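You operate a simulated robot arm through the tools that you are given. There is no shell and no other tool.

Carry out the task below with a simulated robot arm. There is one attempt and no reset: what you move stays moved.

JOB
Test the blue double plug at 250 on the test box, then switch off.
Fine: its knob on 250; seat the plug before you switch on; it stays in its socket.

It is judged by the outcome, as a careful person would: the job done as asked, and still so three seconds after it is handed in. It fails if anything else is knocked over, pushed out of place, dropped, spilled or broken.

ROBOT AND FRAMES
A 7-joint arm with a two-finger parallel gripper, fixed in place. Base frame: the origin is at the foot of the arm, x ahead of it, y to its left, z up; the work surface is at about z = 0. Readings come in m, degrees, newtons and seconds.
With the tool pointing down near the work surface it reaches from about 0.26 to 0.68 m from the base axis. Its first joint turns from -166.0 to 166.0 degrees. Payload 2.5 kg.
The tool frame sits at the grasp point between the pads (the TCP): z along the fingers, y along the line on which they close. The tips reach 0.03 m beyond it. Largest opening 0.094 m; finger width 0.028, thickness 0.01; the body of the gripper, 0.05 by 0.096 m, starts 0.055 m behind the TCP.
Orientation is that of the tool frame in the base frame, as [roll, pitch, yaw] about the fixed x, y, z axes, in that order (R = Rz(yaw) Ry(pitch) Rx(roll)). With the fingers straight down and closing along the base's y, the tool's x points along the base's -x, its y along +y and its z along -z.

CONTROLS
- The arm moves only by the tool drive_tool. Its argument "plan" is a list of rows, each a list of 2 entries, a list of its own where there are three numbers: the shift along the tool's x, y, z in units of 400 mm (1.0 is 400 mm), then the turn, a rotation vector about the tool's x, y, z in units of 120 degrees (1.0 is 120 degrees). In form: [[[tx, ty, tz], [ax, ay, az]], ...]. A call has 1 to 20 rows; each row is the pose to reach, as a shift and turn from the pose commanded when the call began, along the tool's axes at that moment. "gripper" is the gripper command, from -1 (fully open) to 1 (shut), values between in proportion, set as the call begins (left out, the last holds). A call with a number of a shift or a turn outside -1 to 1 is refused whole. Each row takes 0.2 s and may step no farther than 0.05 m and 8.6 degrees from the row before; otherwise, or with a gripper value out of range, the whole call is refused. Where a pose cannot be reached the arm comes as near as it can. A force on the tool above 40 N (or 10 N above the force at the start of the call, whichever is more), or a blocked arm, ends the call early, and 0.2 s more pass. Each finger travels about 0.072 m/s and halts on what it meets, pressing with about 38 N; the grip force reading is that of the motor and also rises with nothing between the fingers. The clock runs only during rows and for 0.2 s after the last one: add rows that repeat a pose to give the fingers time. The reply holds the time, the measured pose of the TCP, the force on the tool along the base axes, the opening and the grip force, in the units named above and with some noise, with the torque about the TCP (base axes, N m) and any sound that the robot's microphone picked up, and new pictures: "show" is both (left out), scene, wrist or none.
- Cameras (640 x 400 px; columns grow to the right, rows downward): "scene" is fixed at [0.2198, -0.6515, 0.6057]; the picture's right is [0.94, -0.35, 0.00], its down [-0.17, -0.45, -0.88] and it looks along [0.31, 0.82, -0.48] (base axes); focal length 334 px, centre (320, 200). "wrist" rides on the gripper at [0.076, 0.014, -0.102] in the tool frame; the picture's right is [-0.18, 0.98, 0.00], its down [-0.75, -0.14, -0.64] and it looks along [-0.63, -0.12, 0.77] (tool axes); focal length 243 px, centre (320, 200). There is no depth. A picture from a camera that has moved, and an enlarged one, comes with that camera's place and axes in the base frame and with its lens.
- close_up(camera, box): a new picture of the part [left, top, right, bottom] of that camera's present view, enlarged. It takes no simulated time.
- hand_in(): hands the job in; it is judged then, once.

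Places have to be worked out from the pictures, the camera data and where the tool is seen. Open the gripper and draw the arm clear of the work before you hand the job in, unless the task says otherwise.

The tools are called after "Emit:" as name(argument=value, ...) on one line, values as JSON. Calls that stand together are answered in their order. drive_tool: Moves the arm, as the interface text tells. Its arguments: {"type":"object","properties":{"plan":{"type":"array","items":{"type":"array"}},"gripper":{"type":"number"},"show":{"type":"string","enum":["both","scene","wrist","none"]}},"required":["plan"]} The other tools are called the same way: close_up (camera, box) takes an enlarged picture of a part of a camera's view; hand_in () hands the job in.

At the start:

```text
time: 0.0
ee_pos: [0.509, 0.0098, 0.3412]
tool_rot: [-179.9, 0.0, -180.0]
wrist_force: [0.1, 0.4, -1.4]
wrist_torque: [0.02, 0.0, 0.03]
grip_width: 0.0938
grasp_force: 0.0
```

scene: 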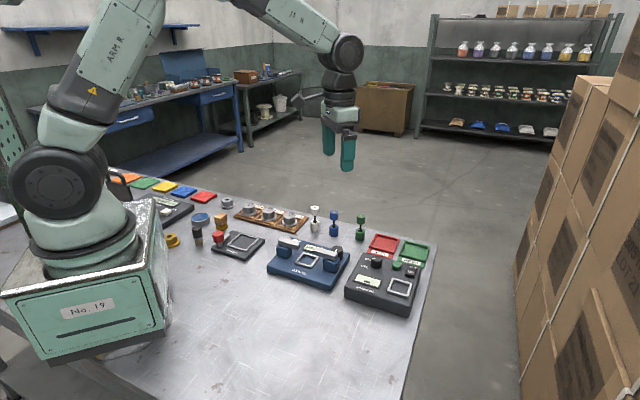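
wrist: 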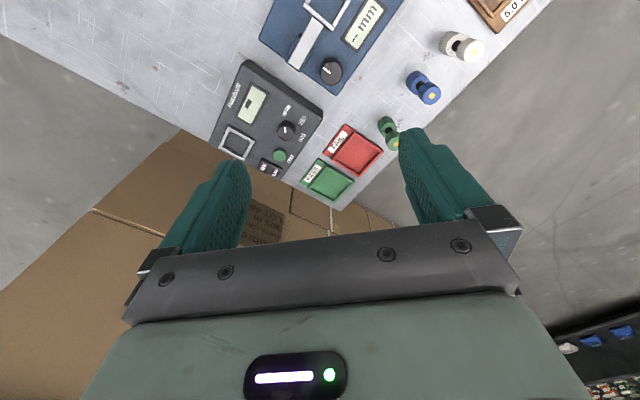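

I start by looking closer at the devices on the bench to find the test box and the blue plug.

Emit:
close_up(camera="scene", box=[260, 190, 440, 320])

Emit:
close_up(camera="wrist", box=[200, 40, 400, 210])

Emit:
close_up(camera="wrist", box=[360, 0, 560, 160])

Emit:
close_up(camera="scene", box=[100, 160, 300, 280])

```text
3.08 times, centred on (350, 255) of scene
camera zoom: at [0.2198, -0.6515, 0.6057], right [0.94, -0.35, 0.0], down [-0.17, -0.45, -0.88], along [0.31, 0.82, -0.48], focal length 1027 px, centre (228, 31)
```

zoom: 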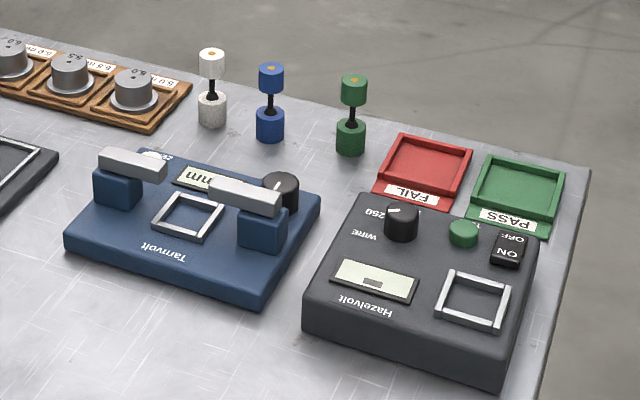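

```text
2.35 times, centred on (300, 125) of wrist
camera zoom: at [0.4325, 0.0251, 0.4428], right [0.18, 0.98, 0.0], down [0.75, -0.14, 0.64], along [0.63, -0.12, -0.77], focal length 571 px, centre (367, 376)
```

zoom: 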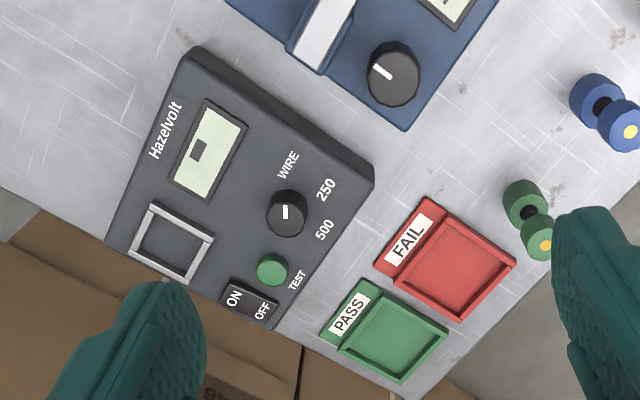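

```text
2.50 times, centred on (460, 80) of wrist
camera zoom: at [0.4325, 0.0251, 0.4428], right [0.18, 0.98, 0.0], down [0.75, -0.14, 0.64], along [0.63, -0.12, -0.77], focal length 606 px, centre (-30, 500)
```

zoom: 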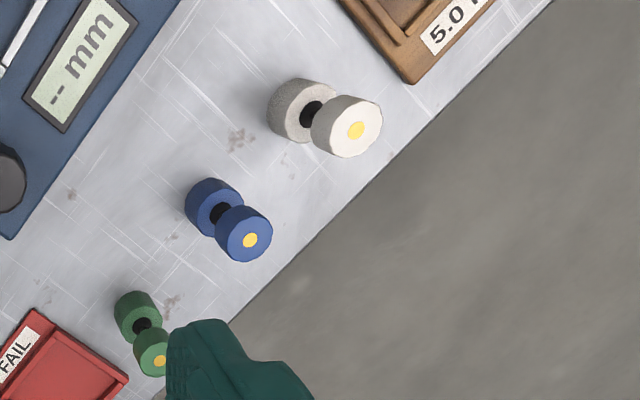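

```text
3.20 times, centred on (200, 220) of scene
camera zoom: at [0.2198, -0.6515, 0.6057], right [0.94, -0.35, 0.0], down [-0.17, -0.45, -0.88], along [0.31, 0.82, -0.48], focal length 1068 px, centre (704, 136)
```

zoom: 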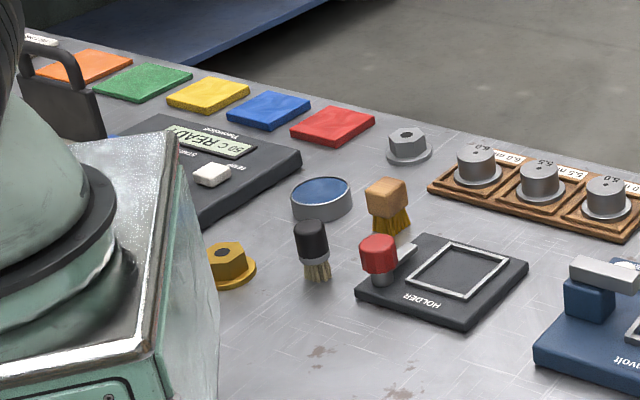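

The test box is the grey "Hazelvolt" at about (0.59, -0.10), with a knob (WIRE/250/500), green TEST button, ON/OFF rocker and a square frame socket. I'll move over it at a safe height to read the knob and switch.

Emit:
drive_tool(plan=[[[-0.04, -0.056, 0.05], [0, 0, 0]], [[-0.08, -0.112, 0.1], [0, 0, 0]], [[-0.12, -0.168, 0.15], [0, 0, 0]], [[-0.1525, -0.225, 0.2], [0, 0, 0]], [[-0.1525, -0.225, 0.2], [0, 0, 0]]], gripper=-1)

```text
time: 1.2
ee_pos: [0.5689, -0.079, 0.2634]
tool_rot: [179.9, 0.0, -179.9]
wrist_force: [-0.3, -0.2, -0.8]
wrist_torque: [-0.01, 0.01, -0.01]
grip_width: 0.0942
grasp_force: 0.0
camera wrist: at [0.4923, -0.0659, 0.3642], right [0.18, 0.98, 0.0], down [0.75, -0.14, 0.64], along [0.63, -0.12, -0.77], focal length 243 px, centre (320, 200)
```

scene: 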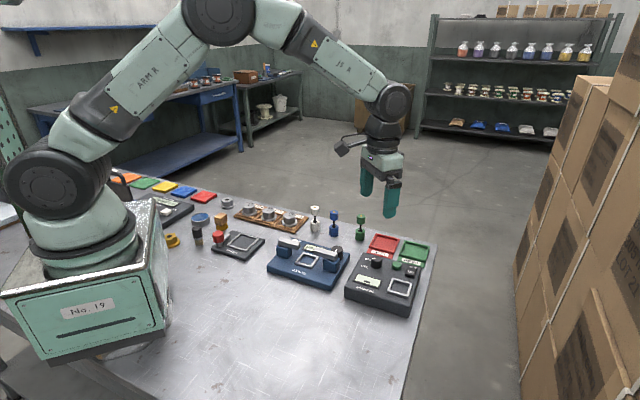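
wrist: 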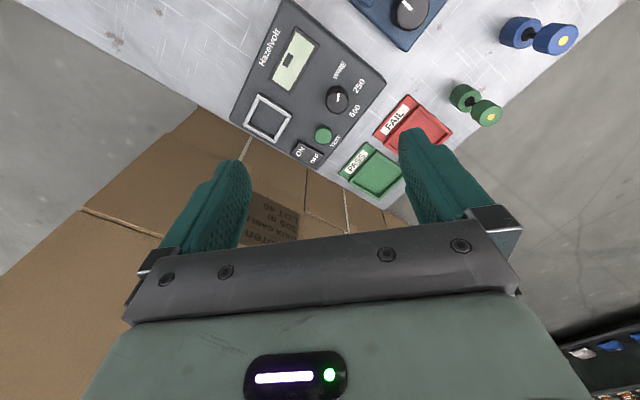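

Emit:
close_up(camera="wrist", box=[300, 50, 396, 110])

Emit:
close_up(camera="wrist", box=[220, 0, 400, 180])

Emit:
close_up(camera="scene", box=[340, 240, 430, 320])

Emit:
close_up(camera="scene", box=[300, 200, 380, 250])

```text
6.67 times, centred on (348, 80) of wrist
camera zoom: at [0.4923, -0.0659, 0.3642], right [0.18, 0.98, 0.0], down [0.75, -0.14, 0.64], along [0.63, -0.12, -0.77], focal length 1618 px, centre (133, 1000)
```

zoom: 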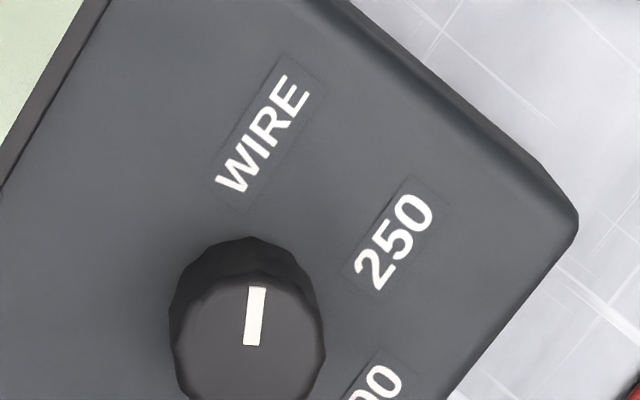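

```text
2.22 times, centred on (310, 90) of wrist
camera zoom: at [0.4923, -0.0659, 0.3642], right [0.18, 0.98, 0.0], down [0.75, -0.14, 0.64], along [0.63, -0.12, -0.77], focal length 539 px, centre (342, 444)
```

zoom: 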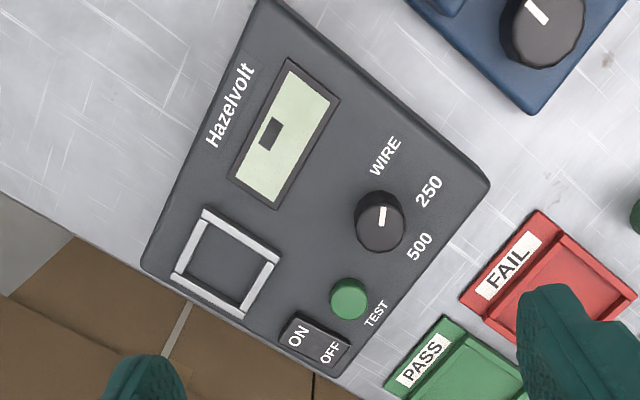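

```text
5.00 times, centred on (385, 280) of scene
camera zoom: at [0.2198, -0.6515, 0.6057], right [0.94, -0.35, 0.0], down [-0.17, -0.45, -0.88], along [0.31, 0.82, -0.48], focal length 1669 px, centre (-5, -200)
```

zoom: 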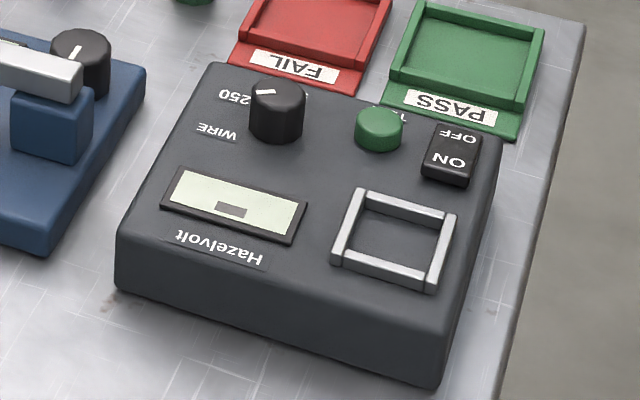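

```text
8.00 times, centred on (340, 225) of scene
camera zoom: at [0.2198, -0.6515, 0.6057], right [0.94, -0.35, 0.0], down [-0.17, -0.45, -0.88], along [0.31, 0.82, -0.48], focal length 2671 px, centre (160, 0)
```

zoom: 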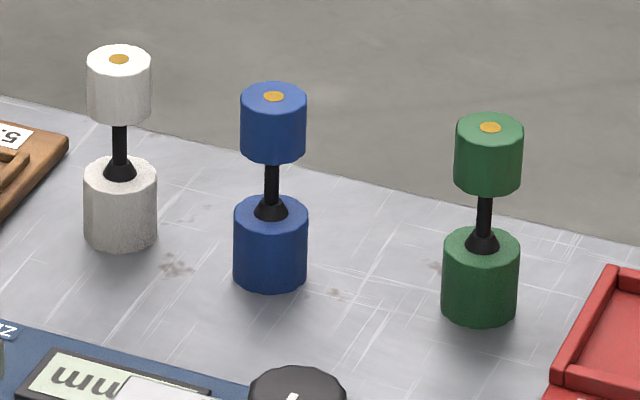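

The pointer currently points at WIRE (about 164° in the base frame) and 250 lies about 60° clockwise from it; knob centre is about (0.593, -0.064), top at z≈0.06. I descend partway above the knob with the fingers partly closed to check the alignment.

Emit:
drive_tool(plan=[[[-0.02, 0.0125, 0.1], [0, 0, 0]], [[-0.04, 0.025, 0.2], [0, 0, 0]], [[-0.06, 0.0375, 0.3], [0, 0, 0]], [[-0.06, 0.0375, 0.3575], [0, 0, 0]], [[-0.06, 0.0375, 0.3575], [0, 0, 0]]], gripper=-0.1)

```text
time: 2.4
ee_pos: [0.5968, -0.0636, 0.1142]
tool_rot: [180.0, 0.0, -180.0]
wrist_force: [1.4, -0.8, -0.1]
wrist_torque: [-0.01, 0.02, 0.03]
grip_width: 0.0517
grasp_force: 0.0
camera wrist: at [0.5201, -0.0486, 0.2168], right [0.18, 0.98, 0.0], down [0.75, -0.14, 0.64], along [0.63, -0.12, -0.77], focal length 243 px, centre (320, 200)
```

scene: 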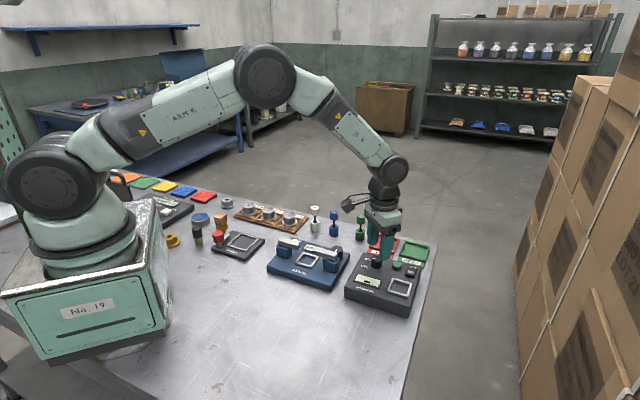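
wrist: 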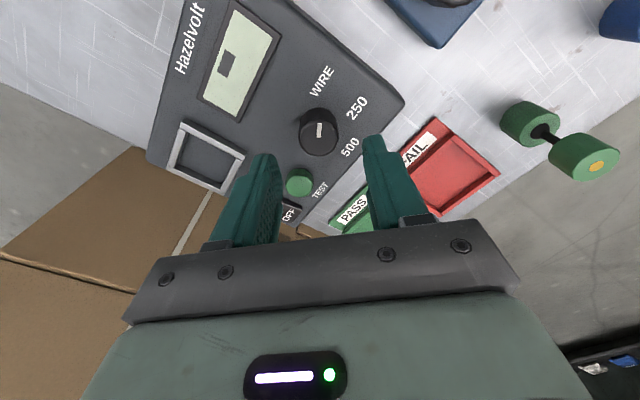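

The reading differs by a few millimetres from what I commanded, so I hold still for a moment to get a settled reading and look closer.

Emit:
drive_tool(plan=[[[0, 0, 0], [0, 0, 0]], [[0, 0, 0], [0, 0, 0]]], show="none")

Emit:
close_up(camera="wrist", box=[220, 50, 420, 230])

Emit:
close_up(camera="scene", box=[340, 220, 430, 320])

```text
time: 3.0
ee_pos: [0.5961, -0.0628, 0.1145]
tool_rot: [-180.0, 0.0, 180.0]
wrist_force: [0.0, 0.2, -0.1]
wrist_torque: [-0.03, 0.02, 0.0]
grip_width: 0.0513
grasp_force: 0.1
```

```text
2.22 times, centred on (320, 140) of wrist
camera zoom: at [0.5199, -0.0486, 0.217], right [0.18, 0.98, 0.0], down [0.75, -0.14, 0.64], along [0.63, -0.12, -0.77], focal length 539 px, centre (320, 333)
```

zoom: 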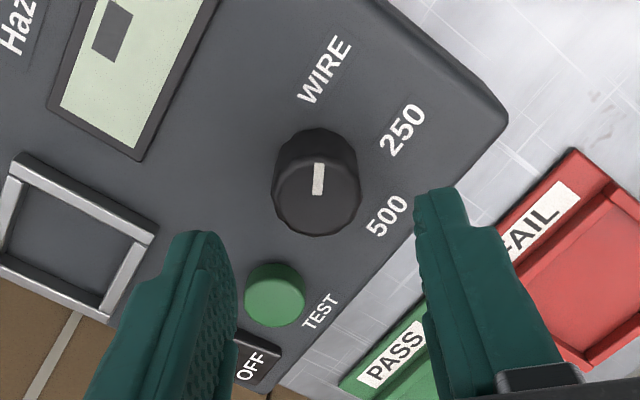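

```text
4.00 times, centred on (385, 270) of scene
camera zoom: at [0.2198, -0.6515, 0.6057], right [0.94, -0.35, 0.0], down [-0.17, -0.45, -0.88], along [0.31, 0.82, -0.48], focal length 1335 px, centre (60, -80)
```

zoom: 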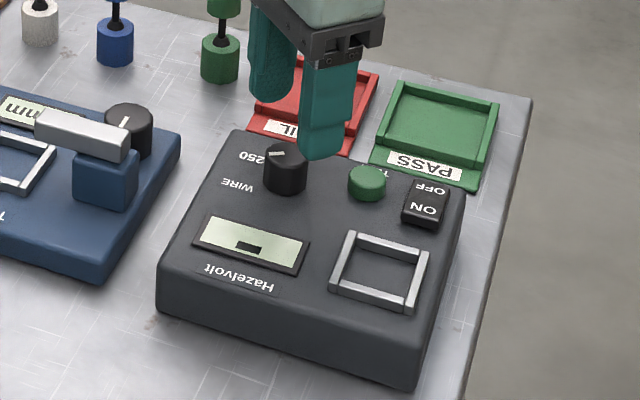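

The knob top centre works out to about (0.593, -0.0635), while the tool is at (0.596, -0.063, 0.1145). I shift 3 mm back and lower the open fingers around the knob to TCP z≈0.077.

Emit:
drive_tool(plan=[[[0.008, -0.001, 0], [0, 0, 0]], [[0.008, -0.001, 0.03], [0, 0, 0]], [[0.008, -0.001, 0.06], [0, 0, 0]], [[0.008, -0.001, 0.0925], [0, 0, 0]], [[0.008, -0.001, 0.0925], [0, 0, 0]], [[0.008, -0.001, 0.0925], [0, 0, 0]]])

Emit:
close_up(camera="wrist", box=[220, 50, 420, 230])

Emit:
close_up(camera="scene", box=[340, 220, 430, 320])

```text
time: 4.4
ee_pos: [0.5904, -0.0664, 0.0826]
tool_rot: [180.0, 0.0, -179.9]
wrist_force: [-0.4, 1.2, 0.5]
wrist_torque: [-0.03, -0.01, 0.03]
grip_width: 0.0519
grasp_force: 0.2
camera wrist: at [0.5134, -0.0507, 0.1832], right [0.18, 0.98, 0.0], down [0.75, -0.14, 0.64], along [0.63, -0.12, -0.77], focal length 243 px, centre (320, 200)
```

scene: 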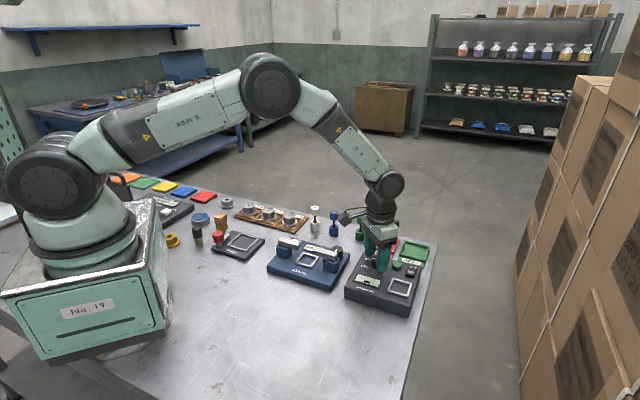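
wrist: 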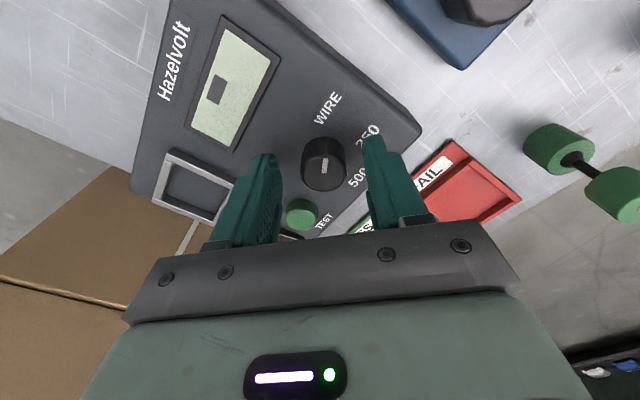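

```text
2.22 times, centred on (320, 140) of wrist
camera zoom: at [0.5134, -0.0507, 0.1832], right [0.18, 0.98, 0.0], down [0.75, -0.14, 0.64], along [0.63, -0.12, -0.77], focal length 539 px, centre (320, 333)
```

zoom: 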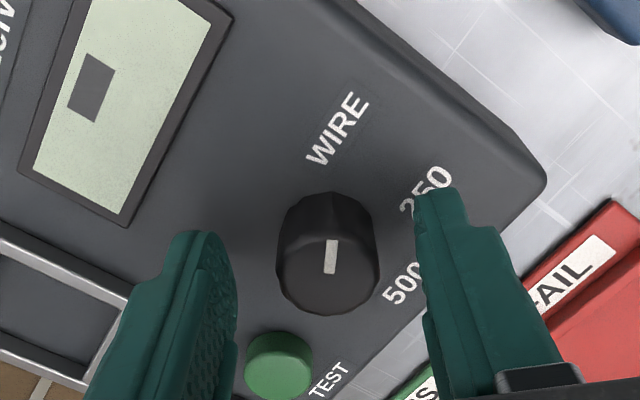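

```text
4.00 times, centred on (385, 270) of scene
camera zoom: at [0.2198, -0.6515, 0.6057], right [0.94, -0.35, 0.0], down [-0.17, -0.45, -0.88], along [0.31, 0.82, -0.48], focal length 1335 px, centre (60, -80)
```

zoom: 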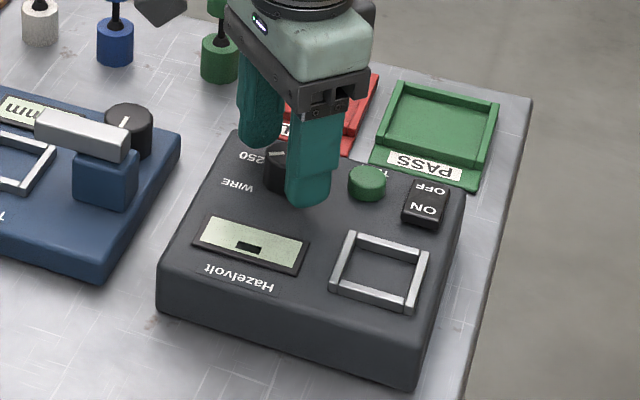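

Fingers now straddle the knob; it lies about 1–2 mm from the TCP axis, with the tips at about z=0.051. I lower about 6 mm more with a small lateral correction.

Emit:
drive_tool(plan=[[[-0.0025, 0.004, 0.008], [0, 0, 0]], [[-0.0025, 0.004, 0.015], [0, 0, 0]], [[-0.0025, 0.004, 0.015], [0, 0, 0]], [[-0.0025, 0.004, 0.015], [0, 0, 0]]], show="wrist")

Emit:
close_up(camera="wrist", box=[220, 50, 420, 230])

Emit:
close_up(camera="scene", box=[340, 220, 430, 320])

```text
time: 5.4
ee_pos: [0.5916, -0.0624, 0.0751]
tool_rot: [-180.0, 0.0, -180.0]
wrist_force: [-0.5, -0.6, -0.4]
wrist_torque: [-0.01, 0.05, -0.04]
grip_width: 0.0516
grasp_force: 0.0
camera wrist: at [0.5148, -0.0483, 0.1769], right [0.18, 0.98, 0.0], down [0.75, -0.14, 0.64], along [0.63, -0.12, -0.77], focal length 243 px, centre (320, 200)
```

wrist: 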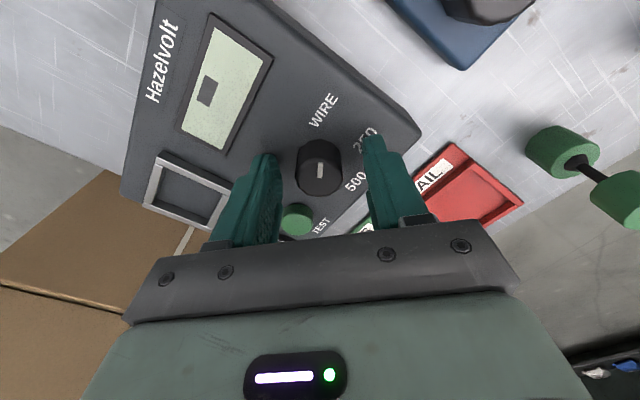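

```text
2.22 times, centred on (320, 140) of wrist
camera zoom: at [0.5148, -0.0483, 0.1769], right [0.18, 0.98, 0.0], down [0.75, -0.14, 0.64], along [0.63, -0.12, -0.77], focal length 539 px, centre (320, 333)
```

zoom: 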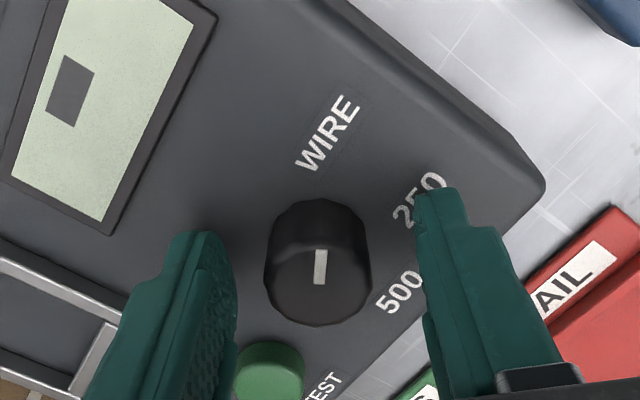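

```text
4.00 times, centred on (385, 270) of scene
camera zoom: at [0.2198, -0.6515, 0.6057], right [0.94, -0.35, 0.0], down [-0.17, -0.45, -0.88], along [0.31, 0.82, -0.48], focal length 1335 px, centre (60, -80)
```

zoom: 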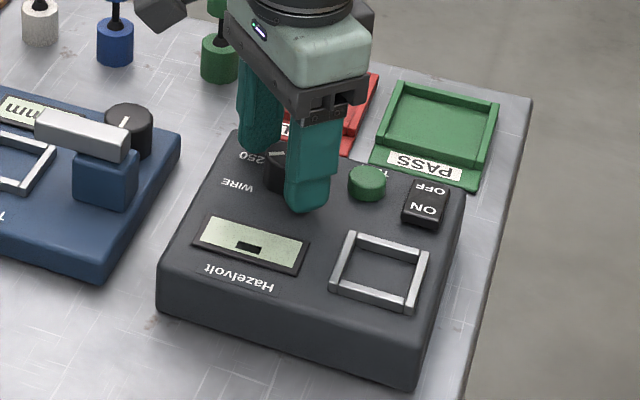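

The knob is now centred between the pads to within about 0.5 mm and the tips are just above the panel. I close the fingers on the knob without moving.

Emit:
drive_tool(plan=[[[0, 0, 0], [0, 0, 0]], [[0, 0, 0], [0, 0, 0]], [[0, 0, 0], [0, 0, 0]]], gripper=0.6, show="wrist")

```text
time: 6.2
ee_pos: [0.5918, -0.0634, 0.0762]
tool_rot: [-179.9, 0.0, -179.9]
wrist_force: [0.5, -5.6, -1.4]
wrist_torque: [-0.13, -0.04, -0.02]
grip_width: 0.0272
grasp_force: 44.7
camera wrist: at [0.5148, -0.049, 0.1769], right [0.18, 0.98, 0.0], down [0.75, -0.14, 0.64], along [0.63, -0.12, -0.77], focal length 243 px, centre (320, 200)
```

wrist: 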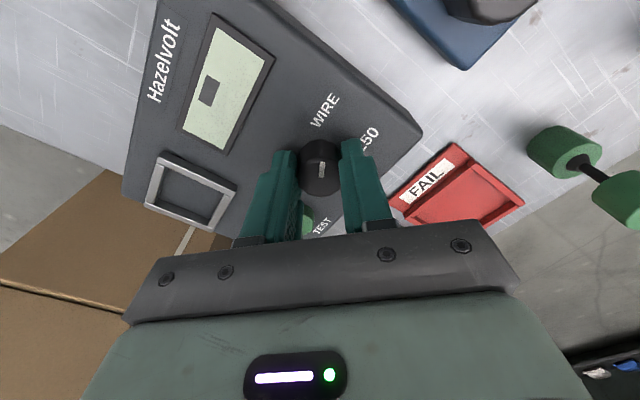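

The knob is gripped (opening 27 mm). I turn it clockwise seen from above (positive about the tool's z), first by 30°, to verify direction.

Emit:
drive_tool(plan=[[[0, 0, 0], [0, 0, 0.05]], [[0, 0, 0], [0, 0, 0.1]], [[0, 0, 0], [0, 0, 0.15]], [[0, 0, 0], [0, 0, 0.2]], [[0, 0, 0], [0, 0, 0.25]], [[0, 0, 0], [0, 0, 0.25]]], show="wrist")

Emit:
close_up(camera="wrist", box=[220, 50, 420, 230])

```text
time: 7.6
ee_pos: [0.5915, -0.0627, 0.0752]
tool_rot: [-180.0, 0.0, 149.9]
wrist_force: [-12.9, 0.4, 16.1]
wrist_torque: [0.37, 1.0, -0.02]
grip_width: 0.0274
grasp_force: 44.6
camera wrist: at [0.5327, -0.0117, 0.1769], right [0.65, 0.76, 0.0], down [0.58, -0.5, 0.64], along [0.49, -0.42, -0.77], focal length 243 px, centre (320, 200)
```

wrist: 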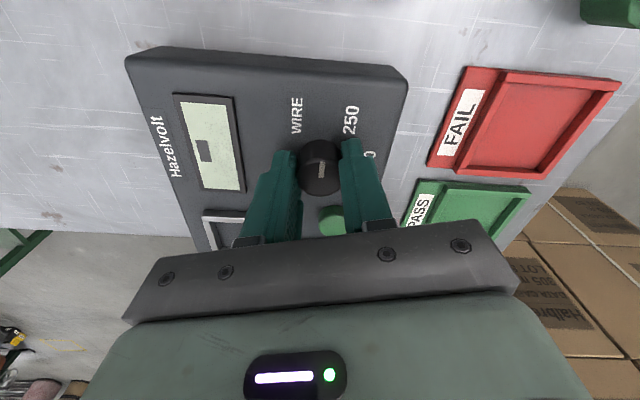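

```text
2.22 times, centred on (320, 140) of wrist
camera zoom: at [0.5327, -0.0117, 0.1769], right [0.65, 0.76, 0.0], down [0.58, -0.5, 0.64], along [0.49, -0.42, -0.77], focal length 539 px, centre (320, 333)
```

zoom: 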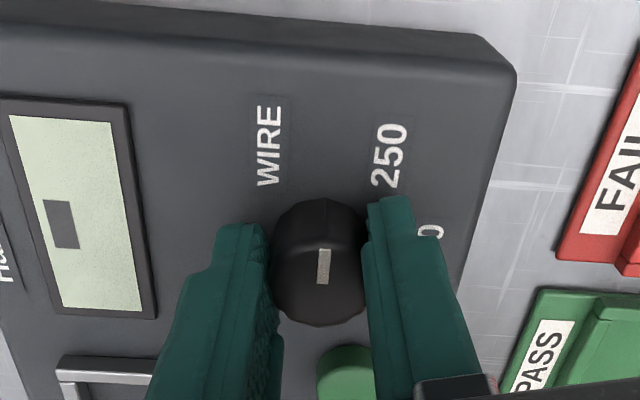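

The knob followed the tool and the pointer is now midway between WIRE and 250. I turn the other 30°.

Emit:
drive_tool(plan=[[[0, 0, 0], [0, 0, 0.05]], [[0, 0, 0], [0, 0, 0.1]], [[0, 0, 0], [0, 0, 0.15]], [[0, 0, 0], [0, 0, 0.2]], [[0, 0, 0], [0, 0, 0.25]], [[0, 0, 0], [0, 0, 0.25]]], show="wrist")

Emit:
close_up(camera="wrist", box=[220, 50, 420, 230])

```text
time: 9.0
ee_pos: [0.593, -0.0622, 0.075]
tool_rot: [179.8, 0.0, 120.0]
wrist_force: [-3.7, 16.8, 17.6]
wrist_torque: [1.08, 0.43, 0.0]
grip_width: 0.0271
grasp_force: 44.6
camera wrist: at [0.5661, 0.0114, 0.1768], right [0.94, 0.33, 0.0], down [0.25, -0.72, 0.64], along [0.22, -0.6, -0.77], focal length 243 px, centre (320, 200)
```

wrist: 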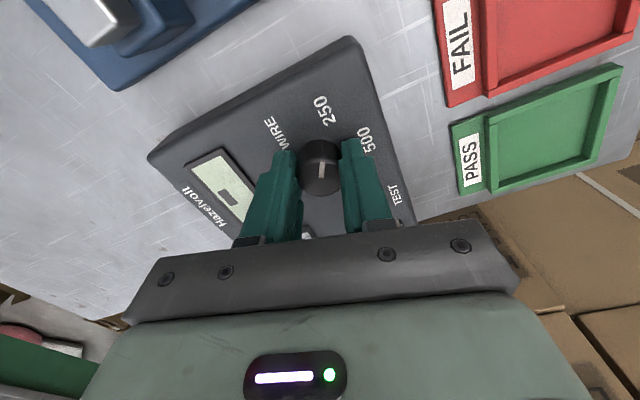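

```text
2.22 times, centred on (320, 140) of wrist
camera zoom: at [0.5661, 0.0114, 0.1768], right [0.94, 0.33, 0.0], down [0.25, -0.72, 0.64], along [0.22, -0.6, -0.77], focal length 539 px, centre (320, 333)
```

zoom: 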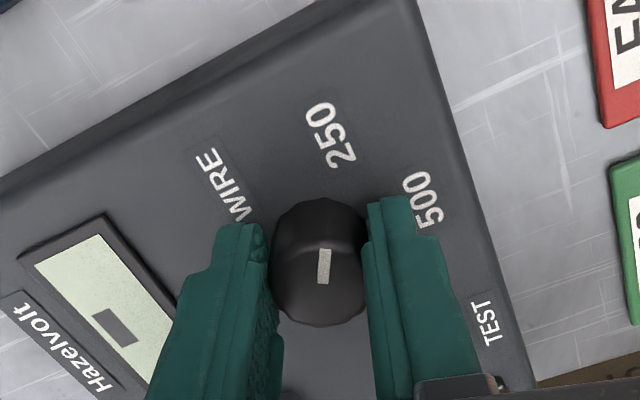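

The pointer now points at 250. I open the fingers and rise straight up, then verify that the knob stayed.

Emit:
drive_tool(plan=[[[0, 0, 0], [0, 0, 0]], [[0, 0, 0], [0, 0, 0]], [[0, 0, -0.03], [0, 0, 0]], [[0, 0, -0.08], [0, 0, 0]], [[0, 0, -0.16], [0, 0, 0]], [[0, 0, -0.25], [0, 0, 0]], [[0, 0, -0.25], [0, 0, 0]]], gripper=-0.1)

Emit:
close_up(camera="wrist", box=[220, 20, 420, 200])

Emit:
close_up(camera="scene", box=[340, 220, 430, 320])

```text
time: 10.6
ee_pos: [0.5918, -0.0635, 0.1763]
tool_rot: [-179.9, -0.1, 120.0]
wrist_force: [0.0, -0.1, 0.4]
wrist_torque: [0.02, 0.01, 0.03]
grip_width: 0.0518
grasp_force: 0.1
camera wrist: at [0.5657, 0.0093, 0.2772], right [0.94, 0.33, 0.0], down [0.26, -0.72, 0.64], along [0.21, -0.61, -0.77], focal length 243 px, centre (320, 200)
```

scene: 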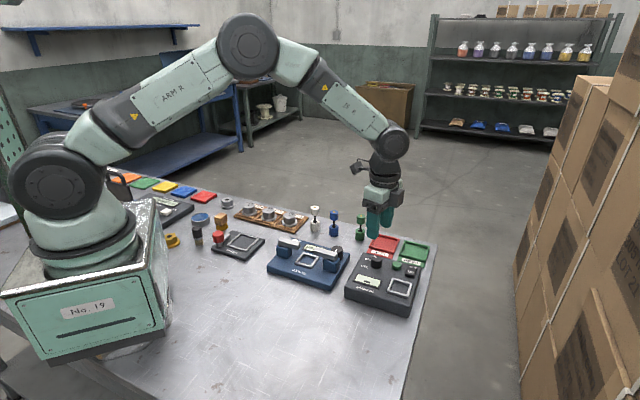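
wrist: 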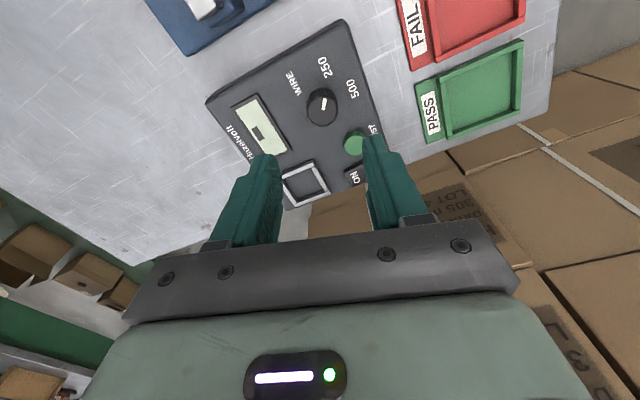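

```text
2.22 times, centred on (320, 110) of wrist
camera zoom: at [0.5657, 0.0093, 0.2772], right [0.94, 0.33, 0.0], down [0.26, -0.72, 0.64], along [0.21, -0.61, -0.77], focal length 539 px, centre (320, 400)
```

zoom: 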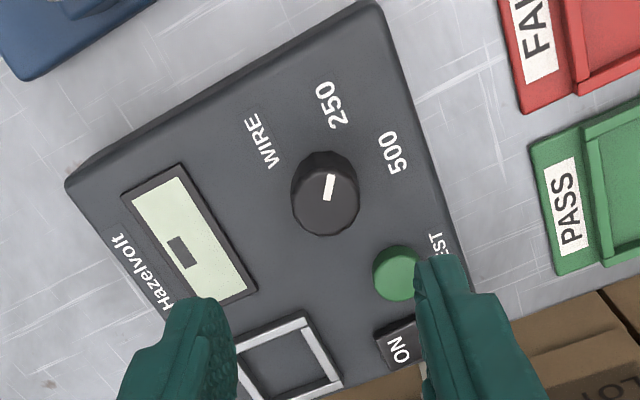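

```text
4.00 times, centred on (385, 270) of scene
camera zoom: at [0.2198, -0.6515, 0.6057], right [0.94, -0.35, 0.0], down [-0.17, -0.45, -0.88], along [0.31, 0.82, -0.48], focal length 1335 px, centre (60, -80)
```

zoom: 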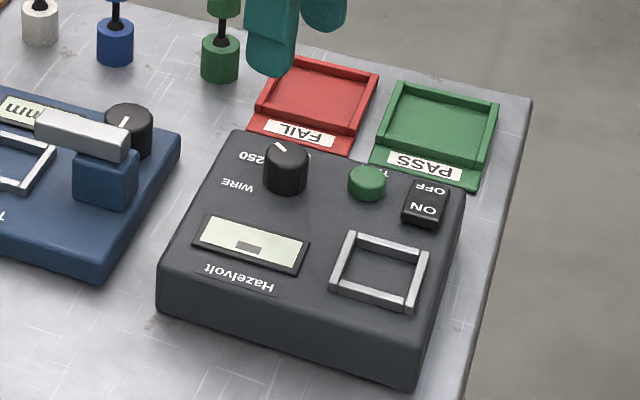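

I zoom further onto the knob to measure exactly where the pointer ended up relative to the 250 mark.

Emit:
close_up(camera="wrist", box=[280, 40, 370, 130])

Emit:
close_up(camera="scene", box=[355, 240, 405, 280])

```text
4.44 times, centred on (325, 85) of wrist
camera zoom: at [0.5657, 0.0093, 0.2772], right [0.94, 0.33, 0.0], down [0.26, -0.72, 0.64], along [0.21, -0.61, -0.77], focal length 1078 px, centre (298, 711)
```

zoom: 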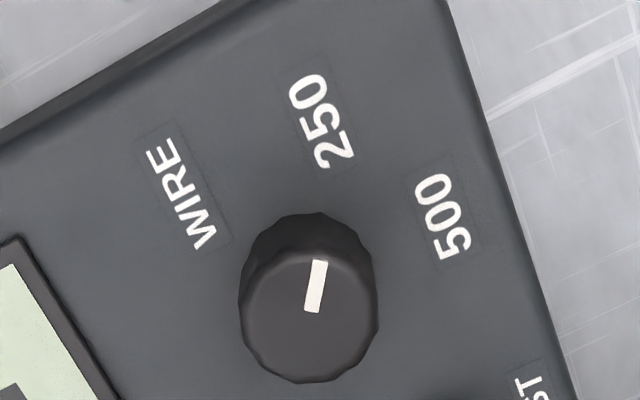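

```text
10.00 times, centred on (380, 260) of scene
camera zoom: at [0.2198, -0.6515, 0.6057], right [0.94, -0.35, 0.0], down [-0.17, -0.45, -0.88], along [0.31, 0.82, -0.48], focal length 3338 px, centre (-280, -400)
```

zoom: 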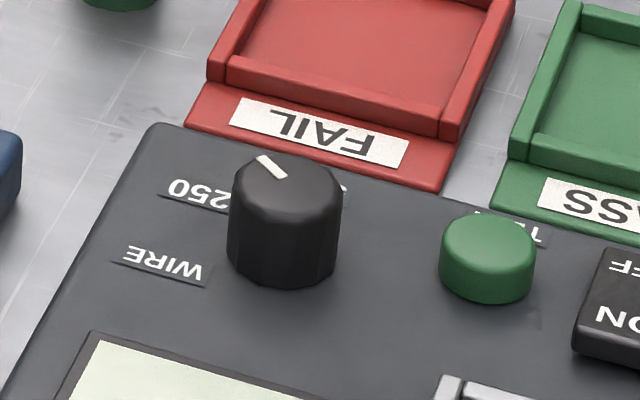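

Pointer measures about 102° against 104° for the 250 mark, so the knob is on 250. Next I travel above the blue plug (about (0.570, 0.161)), turning the tool back to its original yaw on the way.

Emit:
drive_tool(plan=[[[0.0642, 0.0291, -0.0075], [0, 0, -0.0625]], [[0.1284, 0.0582, -0.015], [0, 0, -0.125]], [[0.1926, 0.0873, -0.0225], [0, 0, -0.1875]], [[0.2568, 0.1164, -0.03], [0, 0, -0.25]], [[0.321, 0.1455, -0.0375], [0, 0, -0.3125]], [[0.3852, 0.1746, -0.045], [0, 0, -0.375]], [[0.4494, 0.2037, -0.0525], [0, 0, -0.4375]], [[0.5136, 0.233, -0.06], [0, 0, -0.5]], [[0.5136, 0.233, -0.06], [0, 0, -0.5]], [[0.5136, 0.233, -0.06], [0, 0, -0.5]]])

Emit:
close_up(camera="wrist", box=[220, 20, 420, 200])

Emit:
close_up(camera="scene", box=[300, 170, 400, 250])

```text
time: 12.8
ee_pos: [0.5703, 0.1626, 0.1974]
tool_rot: [-180.0, 0.0, -180.0]
wrist_force: [1.3, 0.0, 0.7]
wrist_torque: [0.0, -0.04, 0.03]
grip_width: 0.0518
grasp_force: 0.1
camera wrist: at [0.4931, 0.1766, 0.2996], right [0.18, 0.98, 0.0], down [0.75, -0.14, 0.64], along [0.63, -0.12, -0.77], focal length 243 px, centre (320, 200)
```

scene: 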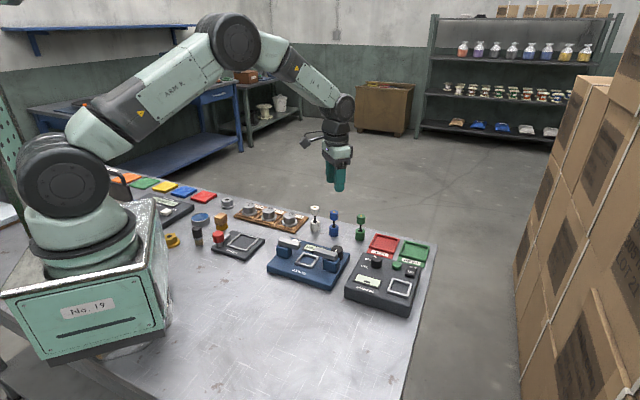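
wrist: 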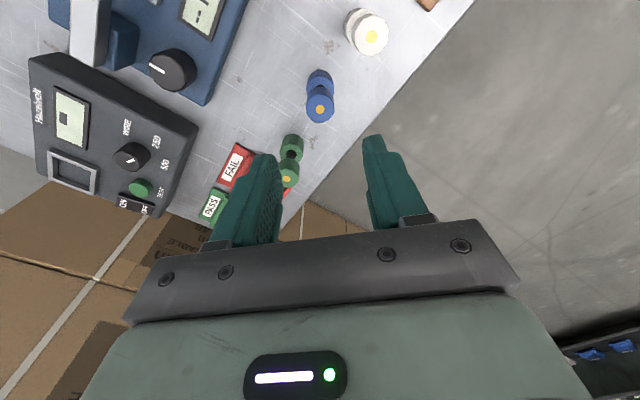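

```text
2.22 times, centred on (320, 110) of wrist
camera zoom: at [0.4931, 0.1766, 0.2996], right [0.18, 0.98, 0.0], down [0.75, -0.14, 0.64], along [0.63, -0.12, -0.77], focal length 539 px, centre (320, 400)
```

zoom: 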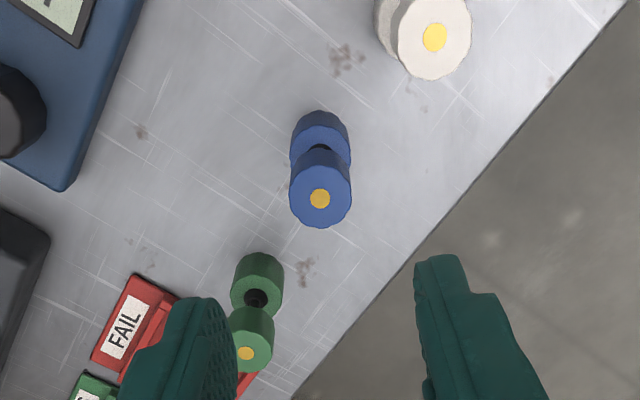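

```text
5.00 times, centred on (350, 210) of scene
camera zoom: at [0.2198, -0.6515, 0.6057], right [0.94, -0.35, 0.0], down [-0.17, -0.45, -0.88], along [0.31, 0.82, -0.48], focal length 1669 px, centre (170, 150)
```

zoom: 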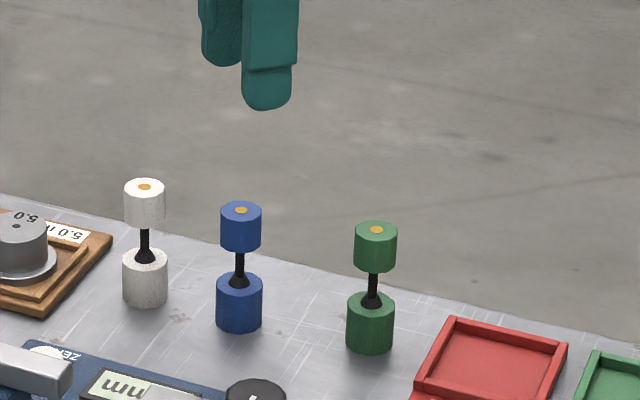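

The blue plug sits centred beneath the TCP, at about (0.569, 0.162), with its top at z≈0.08. I lower the open fingers around it to TCP z≈0.062 and check.

Emit:
drive_tool(plan=[[[0.002, 0, 0.07], [0, 0, 0]], [[0.002, 0, 0.14], [0, 0, 0]], [[0.002, 0, 0.2], [0, 0, 0]], [[0.002, 0, 0.25], [0, 0, 0]], [[0.002, 0, 0.3], [0, 0, 0]], [[0.002, 0, 0.34], [0, 0, 0]], [[0.002, 0, 0.34], [0, 0, 0]], [[0.002, 0, 0.34], [0, 0, 0]]], show="wrist")

Emit:
close_up(camera="wrist", box=[220, 50, 420, 230])

Emit:
close_up(camera="scene", box=[300, 170, 400, 250])

```text
time: 14.6
ee_pos: [0.5705, 0.1616, 0.0632]
tool_rot: [180.0, -0.1, -180.0]
wrist_force: [-0.3, 0.3, -0.1]
wrist_torque: [0.03, 0.02, -0.03]
grip_width: 0.0519
grasp_force: 0.1
camera wrist: at [0.4934, 0.1755, 0.1654], right [0.18, 0.98, 0.0], down [0.75, -0.14, 0.64], along [0.63, -0.12, -0.77], focal length 243 px, centre (320, 200)
```

wrist: 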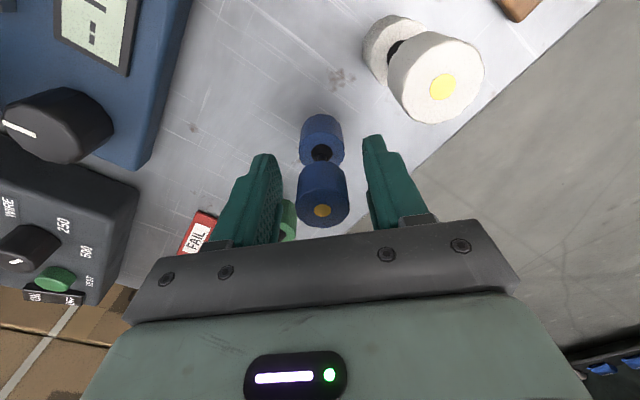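

```text
2.22 times, centred on (320, 140) of wrist
camera zoom: at [0.4934, 0.1755, 0.1654], right [0.18, 0.98, 0.0], down [0.75, -0.14, 0.64], along [0.63, -0.12, -0.77], focal length 539 px, centre (320, 333)
```

zoom: 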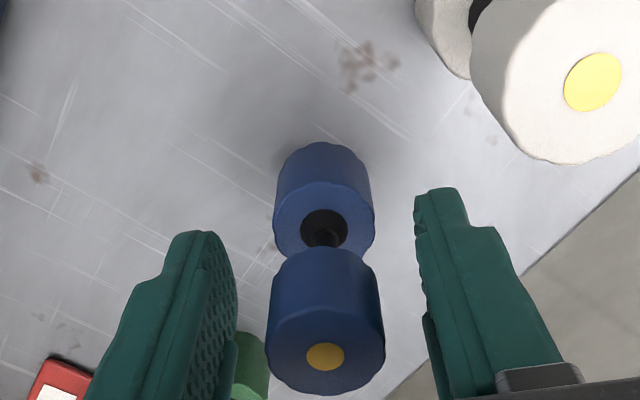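

```text
5.00 times, centred on (350, 210) of scene
camera zoom: at [0.2198, -0.6515, 0.6057], right [0.94, -0.35, 0.0], down [-0.17, -0.45, -0.88], along [0.31, 0.82, -0.48], focal length 1669 px, centre (170, 150)
```

zoom: 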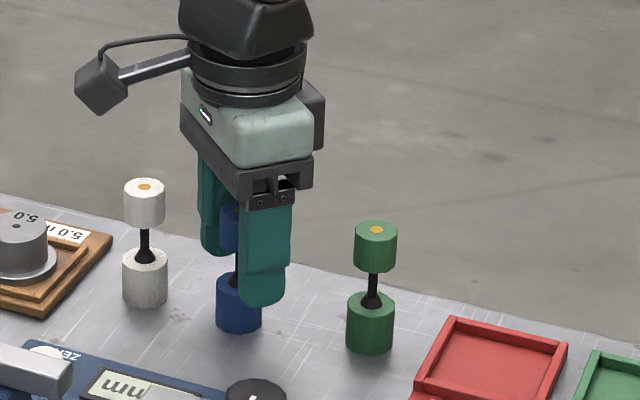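

The plug is centred to about 1 mm: upper cylinder z≈0.055–0.080, lower one 0–0.025. I'll grip the upper cylinder so the fingers stay well above the socket frame later; I rise to TCP z≈0.080 and then close.

Emit:
drive_tool(plan=[[[-0.002, 0.001, -0.02], [0, 0, 0]], [[-0.002, 0.001, -0.042], [0, 0, 0]], [[-0.002, 0.001, -0.042], [0, 0, 0]], [[-0.002, 0.001, -0.042], [0, 0, 0]]], show="none")

Emit:
close_up(camera="wrist", box=[220, 50, 420, 230])

Emit:
close_up(camera="scene", box=[310, 180, 370, 250])

```text
time: 15.6
ee_pos: [0.5701, 0.1616, 0.0809]
tool_rot: [180.0, 0.0, 180.0]
wrist_force: [0.4, 0.1, -0.8]
wrist_torque: [-0.03, 0.01, 0.04]
grip_width: 0.0514
grasp_force: 0.1
```

```text
2.22 times, centred on (320, 140) of wrist
camera zoom: at [0.494, 0.1754, 0.1827], right [0.18, 0.98, 0.0], down [0.75, -0.14, 0.64], along [0.63, -0.12, -0.77], focal length 539 px, centre (320, 333)
```

zoom: 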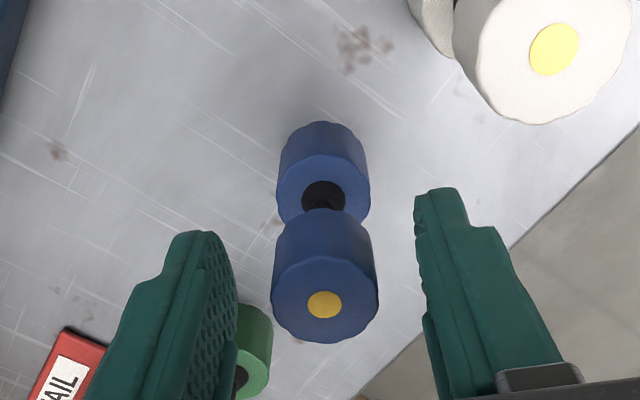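

```text
5.71 times, centred on (340, 215) of scene
camera zoom: at [0.2198, -0.6515, 0.6057], right [0.94, -0.35, 0.0], down [-0.17, -0.45, -0.88], along [0.31, 0.82, -0.48], focal length 1908 px, centre (206, 114)
```

zoom: 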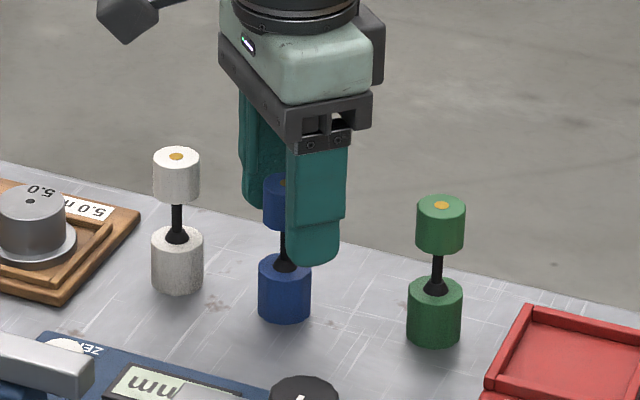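

The pads bracket the upper cylinder. I close on it.

Emit:
drive_tool(plan=[[[0, 0, 0], [0, 0, 0]], [[0, 0, 0], [0, 0, 0]], [[0, 0, 0], [0, 0, 0]], [[0, 0, 0], [0, 0, 0]]], gripper=0.8, show="none")

Emit:
close_up(camera="scene", box=[310, 180, 370, 250])

Emit:
close_up(camera="wrist", box=[220, 50, 420, 230])

```text
time: 16.6
ee_pos: [0.5702, 0.161, 0.0805]
tool_rot: [180.0, 0.0, 179.9]
wrist_force: [-0.5, 0.6, -0.7]
wrist_torque: [-0.01, 0.02, -0.01]
grip_width: 0.025
grasp_force: 38.2
```

```text
5.71 times, centred on (340, 215) of scene
camera zoom: at [0.2198, -0.6515, 0.6057], right [0.94, -0.35, 0.0], down [-0.17, -0.45, -0.88], along [0.31, 0.82, -0.48], focal length 1908 px, centre (206, 114)
```

zoom: 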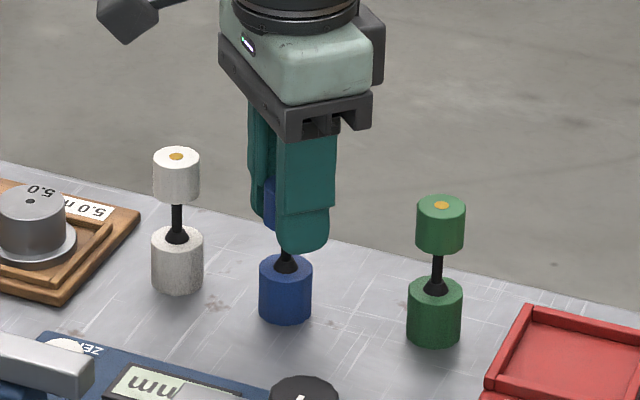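

```text
2.22 times, centred on (320, 140) of wrist
camera zoom: at [0.494, 0.1754, 0.1826], right [0.18, 0.98, 0.0], down [0.75, -0.14, 0.64], along [0.63, -0.12, -0.77], focal length 539 px, centre (320, 333)
```

zoom: 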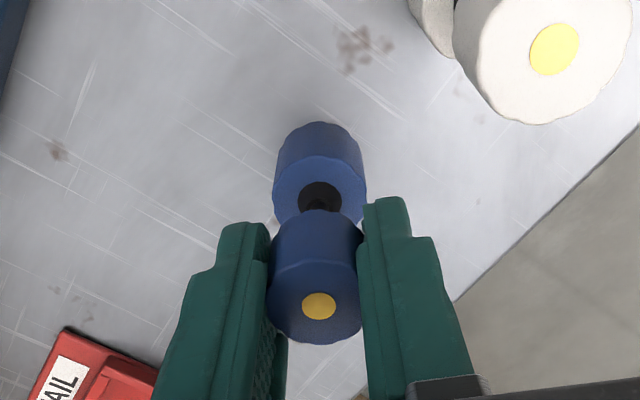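

Gripped at 25 mm with 38 N. I lift it slowly, first 4 cm, to see that the plug comes up in one piece.

Emit:
drive_tool(plan=[[[0, 0, -0.025], [0, 0, 0]], [[0, 0, -0.05], [0, 0, 0]], [[0, 0, -0.075], [0, 0, 0]], [[0, 0, -0.1], [0, 0, 0]], [[0, 0, -0.1], [0, 0, 0]]], show="none")

Emit:
close_up(camera="scene", box=[310, 180, 370, 250])

Emit:
close_up(camera="wrist", box=[220, 50, 420, 230])

```text
time: 17.8
ee_pos: [0.5713, 0.1623, 0.1201]
tool_rot: [180.0, 0.0, -180.0]
wrist_force: [0.0, 0.0, -1.0]
wrist_torque: [-0.04, -0.02, 0.04]
grip_width: 0.0249
grasp_force: 38.0
```

```text
5.71 times, centred on (340, 215) of scene
camera zoom: at [0.2198, -0.6515, 0.6057], right [0.94, -0.35, 0.0], down [-0.17, -0.45, -0.88], along [0.31, 0.82, -0.48], focal length 1908 px, centre (206, 114)
```

zoom: 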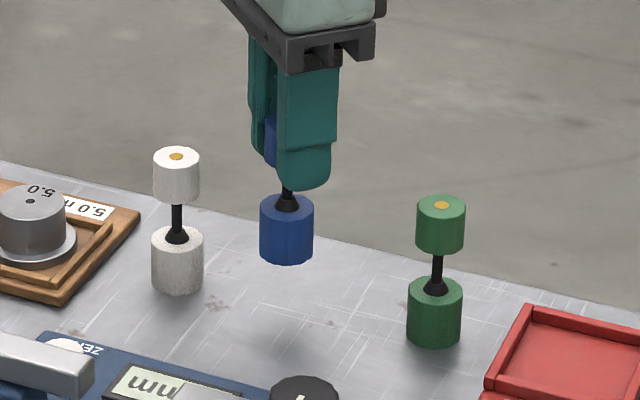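

```text
2.22 times, centred on (320, 140) of wrist
camera zoom: at [0.4941, 0.1762, 0.2215], right [0.18, 0.98, 0.0], down [0.75, -0.14, 0.64], along [0.63, -0.12, -0.77], focal length 539 px, centre (320, 333)
```

zoom: 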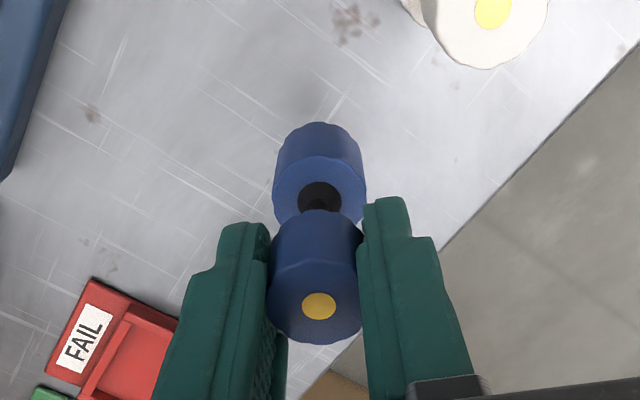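

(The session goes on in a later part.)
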